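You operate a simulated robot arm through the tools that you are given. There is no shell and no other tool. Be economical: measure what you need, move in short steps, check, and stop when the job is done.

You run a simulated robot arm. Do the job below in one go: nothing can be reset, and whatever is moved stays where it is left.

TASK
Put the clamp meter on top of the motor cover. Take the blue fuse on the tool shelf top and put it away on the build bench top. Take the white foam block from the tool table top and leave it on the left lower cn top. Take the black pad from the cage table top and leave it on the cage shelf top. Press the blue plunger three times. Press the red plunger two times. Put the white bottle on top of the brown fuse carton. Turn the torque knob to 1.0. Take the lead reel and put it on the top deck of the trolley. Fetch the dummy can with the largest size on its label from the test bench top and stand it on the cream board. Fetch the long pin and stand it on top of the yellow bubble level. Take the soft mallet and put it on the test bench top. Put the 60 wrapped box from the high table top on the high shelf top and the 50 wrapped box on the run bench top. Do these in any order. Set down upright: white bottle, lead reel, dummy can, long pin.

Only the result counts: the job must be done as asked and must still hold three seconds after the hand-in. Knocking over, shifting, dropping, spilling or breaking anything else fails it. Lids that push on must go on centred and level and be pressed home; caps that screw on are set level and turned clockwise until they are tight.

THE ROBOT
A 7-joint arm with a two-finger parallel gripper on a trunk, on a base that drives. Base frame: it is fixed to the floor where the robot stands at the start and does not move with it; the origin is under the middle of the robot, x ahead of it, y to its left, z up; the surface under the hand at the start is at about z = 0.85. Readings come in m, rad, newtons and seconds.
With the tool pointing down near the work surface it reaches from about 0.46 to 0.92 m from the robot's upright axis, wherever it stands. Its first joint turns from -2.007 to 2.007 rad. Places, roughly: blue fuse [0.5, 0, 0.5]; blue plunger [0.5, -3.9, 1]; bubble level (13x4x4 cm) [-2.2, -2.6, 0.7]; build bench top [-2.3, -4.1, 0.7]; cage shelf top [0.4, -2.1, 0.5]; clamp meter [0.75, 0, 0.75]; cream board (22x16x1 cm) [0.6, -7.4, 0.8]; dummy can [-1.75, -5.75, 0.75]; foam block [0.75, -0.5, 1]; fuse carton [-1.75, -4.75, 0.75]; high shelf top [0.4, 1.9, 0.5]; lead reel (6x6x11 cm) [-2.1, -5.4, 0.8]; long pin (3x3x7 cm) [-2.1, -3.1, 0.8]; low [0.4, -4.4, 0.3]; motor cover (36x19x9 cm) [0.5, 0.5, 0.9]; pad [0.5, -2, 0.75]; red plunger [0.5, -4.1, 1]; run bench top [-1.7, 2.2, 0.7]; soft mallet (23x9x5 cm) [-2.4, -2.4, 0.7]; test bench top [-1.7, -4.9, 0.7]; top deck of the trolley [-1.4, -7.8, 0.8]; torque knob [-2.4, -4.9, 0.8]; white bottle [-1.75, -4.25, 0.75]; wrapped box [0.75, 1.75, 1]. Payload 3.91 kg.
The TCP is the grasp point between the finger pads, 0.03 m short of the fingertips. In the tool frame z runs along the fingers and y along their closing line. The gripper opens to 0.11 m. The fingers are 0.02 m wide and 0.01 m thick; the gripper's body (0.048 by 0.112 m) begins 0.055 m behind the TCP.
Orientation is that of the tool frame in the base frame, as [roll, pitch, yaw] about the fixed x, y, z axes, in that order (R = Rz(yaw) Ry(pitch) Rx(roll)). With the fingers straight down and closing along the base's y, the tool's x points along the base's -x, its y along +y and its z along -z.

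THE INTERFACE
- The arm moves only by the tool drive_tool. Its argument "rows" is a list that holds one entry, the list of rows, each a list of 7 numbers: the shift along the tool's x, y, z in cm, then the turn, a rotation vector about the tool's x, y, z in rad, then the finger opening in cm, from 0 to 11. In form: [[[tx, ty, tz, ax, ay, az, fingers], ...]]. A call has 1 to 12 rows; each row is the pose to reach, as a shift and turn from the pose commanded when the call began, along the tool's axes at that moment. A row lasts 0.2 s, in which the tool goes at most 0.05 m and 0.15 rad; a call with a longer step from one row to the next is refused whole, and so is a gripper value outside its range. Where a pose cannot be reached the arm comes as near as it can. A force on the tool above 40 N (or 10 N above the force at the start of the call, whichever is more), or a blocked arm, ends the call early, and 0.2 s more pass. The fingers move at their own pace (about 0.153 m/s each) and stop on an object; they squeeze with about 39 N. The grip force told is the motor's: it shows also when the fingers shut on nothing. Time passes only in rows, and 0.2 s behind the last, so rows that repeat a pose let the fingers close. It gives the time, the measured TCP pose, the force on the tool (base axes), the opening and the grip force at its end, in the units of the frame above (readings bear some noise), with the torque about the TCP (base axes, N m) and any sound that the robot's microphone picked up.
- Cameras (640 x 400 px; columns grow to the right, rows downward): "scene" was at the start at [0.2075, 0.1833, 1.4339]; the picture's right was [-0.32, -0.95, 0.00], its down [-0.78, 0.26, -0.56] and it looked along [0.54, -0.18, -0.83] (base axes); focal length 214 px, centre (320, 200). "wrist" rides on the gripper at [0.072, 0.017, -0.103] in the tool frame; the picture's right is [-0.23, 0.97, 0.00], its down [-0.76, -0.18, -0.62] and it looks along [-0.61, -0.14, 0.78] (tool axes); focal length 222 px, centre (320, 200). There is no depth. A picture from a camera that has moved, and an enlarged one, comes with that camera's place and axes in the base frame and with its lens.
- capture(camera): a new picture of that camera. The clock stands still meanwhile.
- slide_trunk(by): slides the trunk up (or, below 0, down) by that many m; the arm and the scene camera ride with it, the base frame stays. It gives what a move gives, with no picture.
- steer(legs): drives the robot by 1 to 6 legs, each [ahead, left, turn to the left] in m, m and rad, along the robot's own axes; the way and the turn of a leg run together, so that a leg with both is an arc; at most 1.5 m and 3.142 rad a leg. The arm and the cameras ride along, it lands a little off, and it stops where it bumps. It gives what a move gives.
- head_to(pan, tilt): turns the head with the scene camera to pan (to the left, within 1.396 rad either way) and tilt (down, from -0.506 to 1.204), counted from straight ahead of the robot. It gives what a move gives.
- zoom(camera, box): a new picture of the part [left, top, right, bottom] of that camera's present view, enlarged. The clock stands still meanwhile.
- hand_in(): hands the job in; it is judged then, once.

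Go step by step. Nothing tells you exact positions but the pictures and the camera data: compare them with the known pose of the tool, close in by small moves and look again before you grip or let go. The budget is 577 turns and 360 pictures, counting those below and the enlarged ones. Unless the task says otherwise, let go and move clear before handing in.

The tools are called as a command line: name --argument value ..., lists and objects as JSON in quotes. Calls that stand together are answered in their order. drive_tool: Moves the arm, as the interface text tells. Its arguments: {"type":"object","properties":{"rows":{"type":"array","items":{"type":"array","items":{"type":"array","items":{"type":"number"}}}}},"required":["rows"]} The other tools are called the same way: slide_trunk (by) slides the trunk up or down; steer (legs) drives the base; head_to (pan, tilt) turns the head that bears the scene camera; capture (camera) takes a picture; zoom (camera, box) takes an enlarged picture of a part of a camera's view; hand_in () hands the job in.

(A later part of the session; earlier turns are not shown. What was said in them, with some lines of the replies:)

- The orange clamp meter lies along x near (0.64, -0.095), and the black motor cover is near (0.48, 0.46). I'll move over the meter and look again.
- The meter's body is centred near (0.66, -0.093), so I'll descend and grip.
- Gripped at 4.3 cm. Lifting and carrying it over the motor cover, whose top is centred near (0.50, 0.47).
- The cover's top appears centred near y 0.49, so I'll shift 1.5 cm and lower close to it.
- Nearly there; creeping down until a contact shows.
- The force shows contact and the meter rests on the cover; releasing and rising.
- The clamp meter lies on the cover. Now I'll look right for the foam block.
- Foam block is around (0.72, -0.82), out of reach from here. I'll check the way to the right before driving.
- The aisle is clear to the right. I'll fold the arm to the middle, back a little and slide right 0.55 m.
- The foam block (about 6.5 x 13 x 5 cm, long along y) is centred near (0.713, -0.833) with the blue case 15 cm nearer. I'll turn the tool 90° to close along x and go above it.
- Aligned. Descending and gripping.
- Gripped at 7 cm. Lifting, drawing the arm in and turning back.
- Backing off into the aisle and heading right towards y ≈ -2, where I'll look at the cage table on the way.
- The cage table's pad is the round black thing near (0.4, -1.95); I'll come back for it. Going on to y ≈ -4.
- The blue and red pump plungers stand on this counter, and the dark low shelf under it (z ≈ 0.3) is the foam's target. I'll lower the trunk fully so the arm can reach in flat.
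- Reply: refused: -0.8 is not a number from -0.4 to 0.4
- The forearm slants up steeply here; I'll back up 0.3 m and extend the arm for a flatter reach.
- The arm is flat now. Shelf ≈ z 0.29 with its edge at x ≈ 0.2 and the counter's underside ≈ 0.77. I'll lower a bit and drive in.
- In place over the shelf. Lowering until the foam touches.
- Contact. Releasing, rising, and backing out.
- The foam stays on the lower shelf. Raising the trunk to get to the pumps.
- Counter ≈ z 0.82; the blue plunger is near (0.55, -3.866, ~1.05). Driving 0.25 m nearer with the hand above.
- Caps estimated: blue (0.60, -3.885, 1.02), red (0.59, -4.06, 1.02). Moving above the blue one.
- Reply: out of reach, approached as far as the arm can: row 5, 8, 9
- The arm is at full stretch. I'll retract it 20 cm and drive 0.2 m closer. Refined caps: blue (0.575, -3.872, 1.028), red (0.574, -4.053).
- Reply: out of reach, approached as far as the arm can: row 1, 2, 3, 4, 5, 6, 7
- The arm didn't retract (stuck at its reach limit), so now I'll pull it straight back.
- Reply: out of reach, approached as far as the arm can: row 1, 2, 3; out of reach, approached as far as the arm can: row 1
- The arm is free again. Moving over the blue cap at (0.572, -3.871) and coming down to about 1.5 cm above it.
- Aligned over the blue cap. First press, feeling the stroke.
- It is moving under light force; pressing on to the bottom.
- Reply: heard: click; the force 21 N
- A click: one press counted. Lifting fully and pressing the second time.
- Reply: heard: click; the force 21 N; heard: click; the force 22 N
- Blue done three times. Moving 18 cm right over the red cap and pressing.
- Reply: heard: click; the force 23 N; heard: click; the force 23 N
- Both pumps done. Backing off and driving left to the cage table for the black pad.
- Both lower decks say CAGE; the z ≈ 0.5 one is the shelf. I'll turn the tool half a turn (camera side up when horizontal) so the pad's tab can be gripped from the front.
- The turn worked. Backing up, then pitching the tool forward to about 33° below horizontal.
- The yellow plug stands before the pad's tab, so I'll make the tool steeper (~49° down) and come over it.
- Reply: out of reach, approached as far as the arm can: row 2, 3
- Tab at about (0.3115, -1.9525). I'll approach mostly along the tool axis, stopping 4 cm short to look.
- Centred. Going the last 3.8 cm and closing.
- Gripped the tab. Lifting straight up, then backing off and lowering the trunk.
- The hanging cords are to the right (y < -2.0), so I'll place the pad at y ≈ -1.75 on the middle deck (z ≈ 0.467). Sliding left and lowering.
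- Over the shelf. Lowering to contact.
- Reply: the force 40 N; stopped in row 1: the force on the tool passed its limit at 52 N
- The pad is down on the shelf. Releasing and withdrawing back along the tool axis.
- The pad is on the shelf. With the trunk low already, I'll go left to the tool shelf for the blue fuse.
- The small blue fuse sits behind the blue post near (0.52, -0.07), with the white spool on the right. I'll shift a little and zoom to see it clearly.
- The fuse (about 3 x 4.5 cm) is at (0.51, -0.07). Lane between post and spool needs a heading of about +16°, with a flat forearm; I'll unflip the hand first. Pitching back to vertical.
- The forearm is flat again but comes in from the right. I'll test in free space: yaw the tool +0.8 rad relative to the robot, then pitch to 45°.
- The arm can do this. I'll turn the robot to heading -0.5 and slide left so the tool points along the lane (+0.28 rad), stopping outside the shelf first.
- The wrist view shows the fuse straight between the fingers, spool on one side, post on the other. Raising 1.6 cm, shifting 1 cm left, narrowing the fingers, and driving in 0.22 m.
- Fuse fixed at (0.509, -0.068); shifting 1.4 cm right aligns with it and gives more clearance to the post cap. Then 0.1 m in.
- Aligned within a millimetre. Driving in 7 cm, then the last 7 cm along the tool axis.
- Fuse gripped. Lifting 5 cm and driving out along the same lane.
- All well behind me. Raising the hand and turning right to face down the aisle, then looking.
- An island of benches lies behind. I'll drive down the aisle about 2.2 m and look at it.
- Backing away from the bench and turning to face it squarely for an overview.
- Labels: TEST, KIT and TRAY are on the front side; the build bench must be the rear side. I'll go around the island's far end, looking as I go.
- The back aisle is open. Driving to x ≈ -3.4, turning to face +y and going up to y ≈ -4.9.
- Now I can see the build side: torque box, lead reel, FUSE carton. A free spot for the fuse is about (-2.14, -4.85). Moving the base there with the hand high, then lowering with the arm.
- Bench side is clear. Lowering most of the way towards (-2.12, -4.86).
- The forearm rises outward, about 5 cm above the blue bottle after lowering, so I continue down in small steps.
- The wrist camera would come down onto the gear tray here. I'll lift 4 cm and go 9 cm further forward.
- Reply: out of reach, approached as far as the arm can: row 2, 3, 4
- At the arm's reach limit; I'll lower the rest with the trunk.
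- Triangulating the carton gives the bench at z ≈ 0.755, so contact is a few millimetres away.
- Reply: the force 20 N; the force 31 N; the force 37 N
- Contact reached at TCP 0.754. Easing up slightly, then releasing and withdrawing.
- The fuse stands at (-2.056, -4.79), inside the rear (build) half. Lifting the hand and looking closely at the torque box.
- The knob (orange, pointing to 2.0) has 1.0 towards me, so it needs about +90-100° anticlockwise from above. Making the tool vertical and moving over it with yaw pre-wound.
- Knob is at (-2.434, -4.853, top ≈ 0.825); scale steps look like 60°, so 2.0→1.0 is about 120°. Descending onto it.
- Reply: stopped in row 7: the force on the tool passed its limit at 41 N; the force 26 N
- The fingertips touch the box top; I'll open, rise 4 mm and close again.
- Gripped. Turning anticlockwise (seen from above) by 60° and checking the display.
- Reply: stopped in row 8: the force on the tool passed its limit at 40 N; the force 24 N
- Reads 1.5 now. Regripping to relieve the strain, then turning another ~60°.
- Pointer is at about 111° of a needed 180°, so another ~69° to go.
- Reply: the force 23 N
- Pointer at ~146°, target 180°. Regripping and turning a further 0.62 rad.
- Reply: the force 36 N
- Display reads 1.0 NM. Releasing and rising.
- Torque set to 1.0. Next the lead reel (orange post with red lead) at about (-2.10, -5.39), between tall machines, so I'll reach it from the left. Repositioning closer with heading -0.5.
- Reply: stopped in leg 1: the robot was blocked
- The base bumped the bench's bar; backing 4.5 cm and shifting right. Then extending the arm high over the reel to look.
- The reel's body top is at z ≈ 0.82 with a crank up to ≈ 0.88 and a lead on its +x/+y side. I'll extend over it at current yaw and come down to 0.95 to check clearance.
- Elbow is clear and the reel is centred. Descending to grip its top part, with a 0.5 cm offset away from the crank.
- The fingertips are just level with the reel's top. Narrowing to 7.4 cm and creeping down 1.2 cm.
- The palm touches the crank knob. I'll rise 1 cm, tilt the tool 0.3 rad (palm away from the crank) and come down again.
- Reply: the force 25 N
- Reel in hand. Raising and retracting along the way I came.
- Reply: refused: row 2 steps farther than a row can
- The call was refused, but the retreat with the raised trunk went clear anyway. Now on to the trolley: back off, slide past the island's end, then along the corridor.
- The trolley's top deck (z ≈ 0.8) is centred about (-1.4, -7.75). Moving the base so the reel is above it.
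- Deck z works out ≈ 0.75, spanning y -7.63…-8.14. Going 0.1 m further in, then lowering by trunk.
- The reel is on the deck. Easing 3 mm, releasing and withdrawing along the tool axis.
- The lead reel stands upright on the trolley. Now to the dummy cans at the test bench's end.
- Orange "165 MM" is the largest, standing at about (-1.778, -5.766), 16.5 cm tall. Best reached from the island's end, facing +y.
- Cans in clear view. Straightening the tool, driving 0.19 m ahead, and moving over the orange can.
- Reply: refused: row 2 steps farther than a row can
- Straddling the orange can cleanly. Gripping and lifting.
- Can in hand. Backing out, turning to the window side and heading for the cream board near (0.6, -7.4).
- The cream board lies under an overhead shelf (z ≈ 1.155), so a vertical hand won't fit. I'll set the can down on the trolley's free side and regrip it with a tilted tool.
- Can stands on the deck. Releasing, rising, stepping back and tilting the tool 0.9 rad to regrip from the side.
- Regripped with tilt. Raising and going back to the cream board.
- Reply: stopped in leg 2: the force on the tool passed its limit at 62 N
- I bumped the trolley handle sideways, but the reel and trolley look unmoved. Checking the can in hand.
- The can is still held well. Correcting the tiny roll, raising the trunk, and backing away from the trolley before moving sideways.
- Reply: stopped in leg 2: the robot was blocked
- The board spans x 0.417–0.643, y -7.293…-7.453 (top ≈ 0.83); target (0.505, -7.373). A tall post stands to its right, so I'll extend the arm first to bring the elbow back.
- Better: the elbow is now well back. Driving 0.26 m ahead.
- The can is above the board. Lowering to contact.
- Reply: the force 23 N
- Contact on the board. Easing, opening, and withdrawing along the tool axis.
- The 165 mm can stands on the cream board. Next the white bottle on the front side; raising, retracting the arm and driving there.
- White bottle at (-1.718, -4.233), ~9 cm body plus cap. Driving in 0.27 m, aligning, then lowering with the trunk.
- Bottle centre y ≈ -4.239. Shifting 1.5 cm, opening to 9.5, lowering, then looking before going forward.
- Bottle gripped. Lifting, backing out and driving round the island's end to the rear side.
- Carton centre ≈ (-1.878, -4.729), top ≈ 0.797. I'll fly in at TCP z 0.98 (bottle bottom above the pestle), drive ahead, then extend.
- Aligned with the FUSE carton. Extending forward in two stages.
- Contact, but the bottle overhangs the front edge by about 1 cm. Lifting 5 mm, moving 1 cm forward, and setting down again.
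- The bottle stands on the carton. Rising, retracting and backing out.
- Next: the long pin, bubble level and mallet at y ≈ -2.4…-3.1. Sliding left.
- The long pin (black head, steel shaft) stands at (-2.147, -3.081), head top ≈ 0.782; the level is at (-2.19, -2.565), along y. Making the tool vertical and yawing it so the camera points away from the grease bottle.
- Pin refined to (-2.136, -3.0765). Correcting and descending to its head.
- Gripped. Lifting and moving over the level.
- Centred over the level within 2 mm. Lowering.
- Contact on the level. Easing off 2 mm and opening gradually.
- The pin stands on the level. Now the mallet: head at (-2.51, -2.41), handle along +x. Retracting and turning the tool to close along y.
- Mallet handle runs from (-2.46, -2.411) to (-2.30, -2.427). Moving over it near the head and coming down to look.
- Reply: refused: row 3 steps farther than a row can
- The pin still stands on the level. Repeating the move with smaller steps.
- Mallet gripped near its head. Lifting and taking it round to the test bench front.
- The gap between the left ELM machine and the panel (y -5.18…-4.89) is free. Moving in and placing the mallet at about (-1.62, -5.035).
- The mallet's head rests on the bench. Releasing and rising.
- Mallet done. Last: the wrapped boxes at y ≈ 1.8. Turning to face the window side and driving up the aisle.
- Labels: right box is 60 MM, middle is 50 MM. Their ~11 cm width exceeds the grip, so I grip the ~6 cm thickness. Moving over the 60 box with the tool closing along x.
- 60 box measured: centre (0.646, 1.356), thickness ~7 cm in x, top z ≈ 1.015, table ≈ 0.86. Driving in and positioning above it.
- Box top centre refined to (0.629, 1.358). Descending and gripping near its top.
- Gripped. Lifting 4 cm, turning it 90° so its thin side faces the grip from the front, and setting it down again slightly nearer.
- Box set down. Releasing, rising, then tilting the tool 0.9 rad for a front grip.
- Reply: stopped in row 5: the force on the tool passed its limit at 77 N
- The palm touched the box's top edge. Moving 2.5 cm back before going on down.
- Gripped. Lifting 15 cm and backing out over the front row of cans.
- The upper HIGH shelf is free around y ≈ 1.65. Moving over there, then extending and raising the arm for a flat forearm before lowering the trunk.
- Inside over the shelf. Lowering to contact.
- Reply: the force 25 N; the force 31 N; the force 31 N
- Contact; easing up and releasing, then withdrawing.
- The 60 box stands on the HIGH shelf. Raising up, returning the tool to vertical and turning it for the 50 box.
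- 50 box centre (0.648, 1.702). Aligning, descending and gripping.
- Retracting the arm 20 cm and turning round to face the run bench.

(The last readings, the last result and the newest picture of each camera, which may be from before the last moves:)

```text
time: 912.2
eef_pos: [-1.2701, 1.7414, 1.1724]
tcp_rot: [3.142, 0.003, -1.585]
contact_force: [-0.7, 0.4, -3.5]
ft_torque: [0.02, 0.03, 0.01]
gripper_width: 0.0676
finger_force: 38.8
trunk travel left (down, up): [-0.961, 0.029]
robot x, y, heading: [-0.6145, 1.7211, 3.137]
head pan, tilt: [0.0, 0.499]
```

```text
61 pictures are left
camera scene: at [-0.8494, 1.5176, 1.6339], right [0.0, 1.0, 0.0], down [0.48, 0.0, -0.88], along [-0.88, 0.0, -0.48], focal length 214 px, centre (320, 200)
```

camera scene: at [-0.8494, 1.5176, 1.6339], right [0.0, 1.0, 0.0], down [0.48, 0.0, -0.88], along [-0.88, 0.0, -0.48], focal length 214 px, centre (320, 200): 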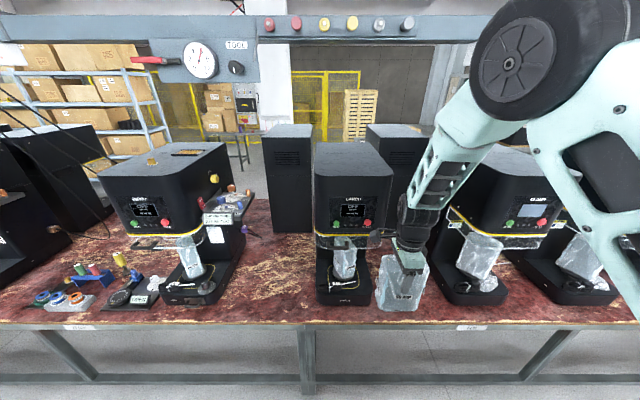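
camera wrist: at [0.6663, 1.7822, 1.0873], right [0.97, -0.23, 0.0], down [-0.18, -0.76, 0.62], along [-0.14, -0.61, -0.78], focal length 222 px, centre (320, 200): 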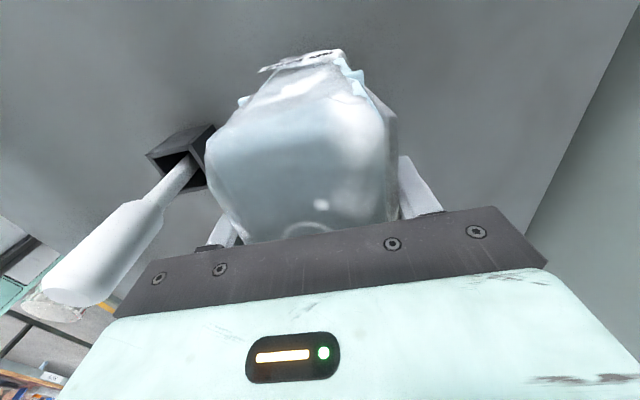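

zoom --camera "scene" --box '[220, 190, 540, 340]'

zoom --camera "scene" --box '[440, 315, 500, 340]'

```text
2.00 times, centred on (380, 265) of scene
camera zoom: at [-0.8494, 1.5176, 1.6339], right [0.0, 1.0, 0.0], down [0.48, 0.0, -0.88], along [-0.88, 0.0, -0.48], focal length 429 px, centre (200, 70)
```

zoom: 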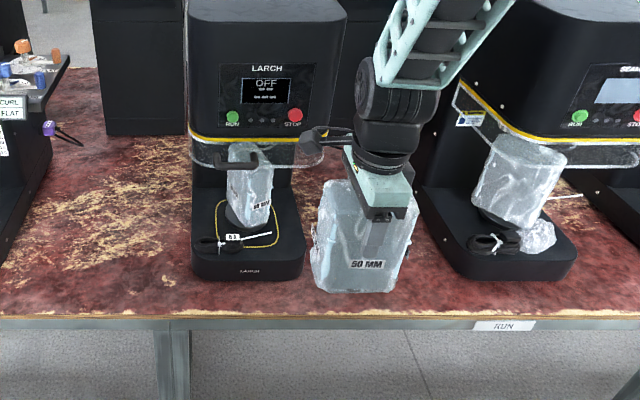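

```text
10.67 times, centred on (470, 328) of scene
camera zoom: at [-0.8494, 1.5176, 1.6339], right [0.0, 1.0, 0.0], down [0.48, 0.0, -0.88], along [-0.88, 0.0, -0.48], focal length 2288 px, centre (-1280, -1160)
```

zoom: 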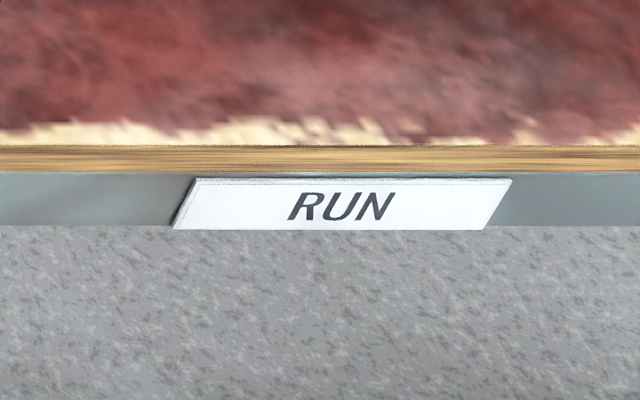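

RUN is confirmed. The gap between LARCH and SEAMER (y 1.77–2.08) is free; target (-1.50, 1.925). Moving there.

steer --legs '[[0, -0.185, 0], [0.23, 0, 0]]'

slide_trunk --by -0.2

capture --camera "scene"

capture --camera "wrist"

```text
time: 915.1
eef_pos: [-1.4987, 1.9281, 1.1735]
tcp_rot: [3.139, 0.003, -1.589]
contact_force: [0.0, 0.0, -3.4]
ft_torque: [0.02, -0.01, 0.0]
gripper_width: 0.0681
finger_force: 39.2
trunk travel left (down, up): [-0.961, 0.029]
robot x, y, heading: [-0.843, 1.9046, 3.133]
head pan, tilt: [0.0, 0.499]
```

```text
time: 917.2
eef_pos: [-1.5, 1.9275, 0.9716]
tcp_rot: [3.139, 0.002, -1.59]
contact_force: [0.1, 0.0, -3.7]
ft_torque: [-0.02, -0.02, -0.04]
gripper_width: 0.0676
finger_force: 38.7
trunk travel left (down, up): [-0.761, 0.229]
robot x, y, heading: [-0.8432, 1.9057, 3.136]
head pan, tilt: [0.0, 0.499]
```

```text
58 pictures are left
camera scene: at [-1.0789, 1.7031, 1.4339], right [0.01, 1.0, 0.0], down [0.48, 0.0, -0.88], along [-0.88, 0.0, -0.48], focal length 214 px, centre (320, 200)
```

scene: 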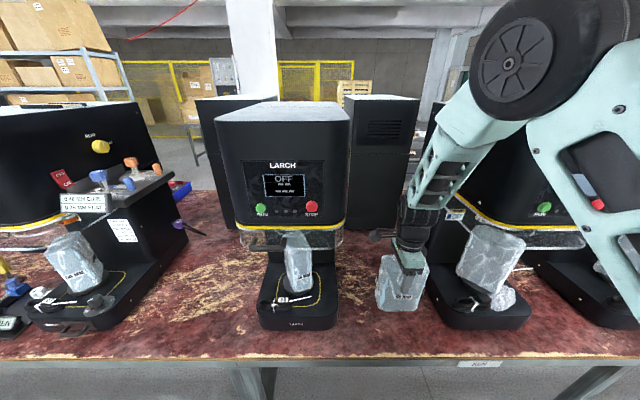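

```text
57 pictures are left
camera wrist: at [-1.517, 1.8564, 1.0767], right [-0.97, 0.24, 0.0], down [0.19, 0.76, 0.62], along [0.15, 0.61, -0.78], focal length 222 px, centre (320, 200)
```

wrist: 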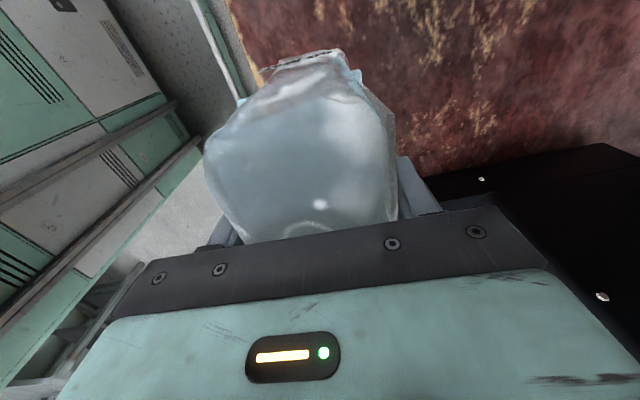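

drive_tool --rows '[[[2.5, 0, 0, 0, 0, 0, 0], [2.5, 0, 3, 0, 0, 0, 0], [2.5, 0, 6, 0, 0, 0, 0], [2.5, 0, 9, 0, 0, 0, 0], [2.5, 0, 11.5, 0, 0, 0, 0], [2.5, 0, 11.5, 0, 0, 0, 0]]]'

zoom --camera "scene" --box '[320, 220, 480, 370]'

```text
time: 918.6
eef_pos: [-1.4989, 1.9045, 0.8567]
tcp_rot: [3.14, 0.0, -1.588]
contact_force: [0.4, 0.5, -2.4]
ft_torque: [-0.06, 0.0, 0.01]
gripper_width: 0.0679
finger_force: 38.9
trunk travel left (down, up): [-0.761, 0.229]
robot x, y, heading: [-0.8417, 1.9064, 3.138]
head pan, tilt: [0.0, 0.499]
```

```text
2.67 times, centred on (400, 295) of scene
camera zoom: at [-1.0788, 1.7031, 1.4339], right [0.01, 1.0, 0.0], down [0.48, 0.0, -0.88], along [-0.88, 0.0, -0.48], focal length 572 px, centre (107, -53)
```

zoom: 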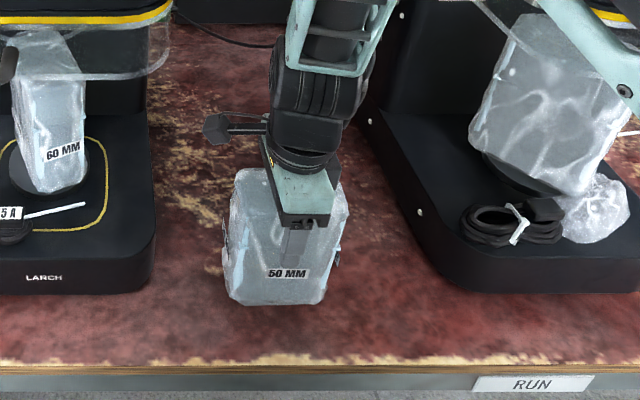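

Well clear on both sides. Creeping to contact.

drive_tool --rows '[[[0, 0, 0.6, 0, 0, 0, 0], [0, 0, 1.2, 0, 0, 0, 0], [0, 0, 1.2, 0, 0, 0, 0]]]'

drive_tool --rows '[[[0, 0, 0.25, 0, 0, 0, 0], [0, 0, 0.5, 0, 0, 0, 0], [0, 0, 0.5, 0, 0, 0, 0]]]'

```text
time: 919.4
eef_pos: [-1.5004, 1.9039, 0.8462]
tcp_rot: [3.14, 0.002, -1.588]
contact_force: [-0.3, 0.0, -3.0]
ft_torque: [0.0, -0.01, 0.0]
gripper_width: 0.0679
finger_force: 38.8
trunk travel left (down, up): [-0.761, 0.229]
robot x, y, heading: [-0.8453, 1.908, 3.133]
head pan, tilt: [0.0, 0.499]
```

```text
time: 920.2
eef_pos: [-1.5005, 1.9033, 0.843]
tcp_rot: [3.136, 0.001, -1.59]
contact_force: [1.9, 2.2, 31.3]
ft_torque: [-0.09, -1.37, -0.15]
gripper_width: 0.0675
finger_force: 39.0
trunk travel left (down, up): [-0.761, 0.229]
robot x, y, heading: [-0.8405, 1.9059, 3.139]
head pan, tilt: [0.0, 0.499]
```

Contact. Easing 2 mm, releasing and rising.

drive_tool --rows '[[[0, 0, -0.25, 0, 0, 0, 0], [0, 0, -0.25, 0, 0, 0, 8], [0, 0, -0.25, 0, 0, 0, 9.5], [0, 0, -3, 0, 0, 0, 9.5], [0, 0, -7, 0, 0, 0, 9.5], [0, 0, -11.5, 0, 0, 0, 9.5], [0, 0, -16, 0, 0, 0, 9.5], [0, 0, -20, 0, 0, 0, 9.5], [0, 0, -20, 0, 0, 0, 9.5]]]'

steer --legs '[[-0.3, 0, 0]]'

capture --camera "scene"

```text
time: 922.2
eef_pos: [-1.4988, 1.9018, 1.0392]
tcp_rot: [3.14, 0.001, -1.589]
contact_force: [0.1, -0.7, -0.7]
ft_torque: [0.02, -0.03, 0.0]
gripper_width: 0.0952
finger_force: 0.0
trunk travel left (down, up): [-0.761, 0.229]
robot x, y, heading: [-0.8462, 1.9064, 3.136]
head pan, tilt: [0.0, 0.499]
```

```text
time: 924.3
eef_pos: [-1.2011, 1.9017, 1.04]
tcp_rot: [3.139, 0.001, -1.587]
contact_force: [-0.6, -0.3, 0.2]
ft_torque: [0.04, -0.04, -0.02]
gripper_width: 0.0948
finger_force: 0.1
trunk travel left (down, up): [-0.761, 0.229]
robot x, y, heading: [-0.542, 1.9013, 3.134]
head pan, tilt: [0.0, 0.499]
```

```text
55 pictures are left
camera scene: at [-0.7796, 1.7016, 1.4339], right [0.0, 1.0, 0.0], down [0.48, 0.0, -0.88], along [-0.88, 0.0, -0.48], focal length 214 px, centre (320, 200)
```

scene: 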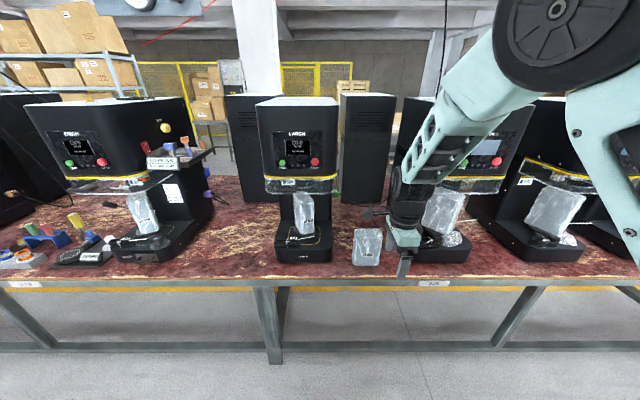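

All boxes placed. Before handing in I'll go back and check that the trolley with the reel stayed put after my base bump near it.

steer --legs '[[0, 1.5, 0], [0, 1.5, 0], [0, 1.5, 0], [0, 1.5, 0], [0, 1.5, 0]]'

head_to --pan 0.9 --tilt 0.45

capture --camera "scene"

```text
time: 959.8
eef_pos: [-1.2156, -5.6024, 1.0403]
tcp_rot: [3.141, 0.003, -1.58]
contact_force: [-0.2, 0.5, 0.6]
ft_torque: [-0.01, -0.01, -0.02]
gripper_width: 0.0951
finger_force: 0.0
trunk travel left (down, up): [-0.761, 0.229]
robot x, y, heading: [-0.5578, -5.5901, -3.131]
head pan, tilt: [0.0, 0.499]
```

```text
time: 961.0
eef_pos: [-1.2148, -5.6028, 1.0401]
tcp_rot: [3.14, 0.0, -1.578]
contact_force: [0.7, -0.4, -0.1]
ft_torque: [0.03, -0.01, 0.0]
gripper_width: 0.095
finger_force: 0.0
trunk travel left (down, up): [-0.761, 0.229]
robot x, y, heading: [-0.557, -5.5923, -3.137]
head pan, tilt: [0.901, 0.45]
```

```text
54 pictures are left
camera scene: at [-0.759, -5.8697, 1.4384], right [-0.79, 0.62, 0.0], down [0.27, 0.34, -0.9], along [-0.56, -0.71, -0.44], focal length 214 px, centre (320, 200)
```

scene: 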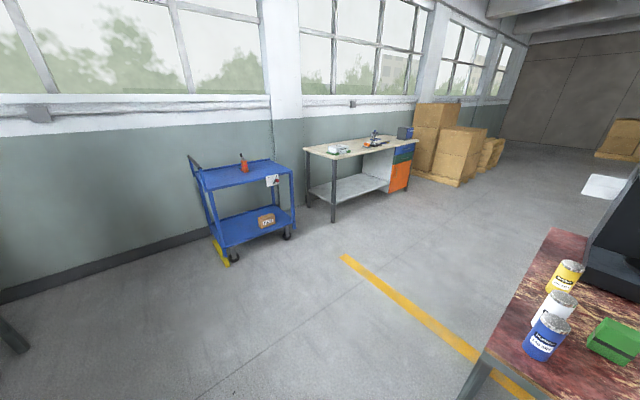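

The trolley and upright reel are where I left them, and the hand is empty and clear. Handing in.

hand_in

```text
The job is handed in.
```

I carried out all the placements, plunger presses and the knob setting, then handed the job in. I don't have the judge's result.

- **Placement assumptions:** I took "left lower cn" to be the low shelf under the sink counter. I found no visible line between the build and test halves of the bench, so the fuse's spot rests on measured edges.
- **Bump:** While carrying the can I bumped the trolley handle, and the base was later blocked beside it. The reel was still upright and in place when I checked afterwards.
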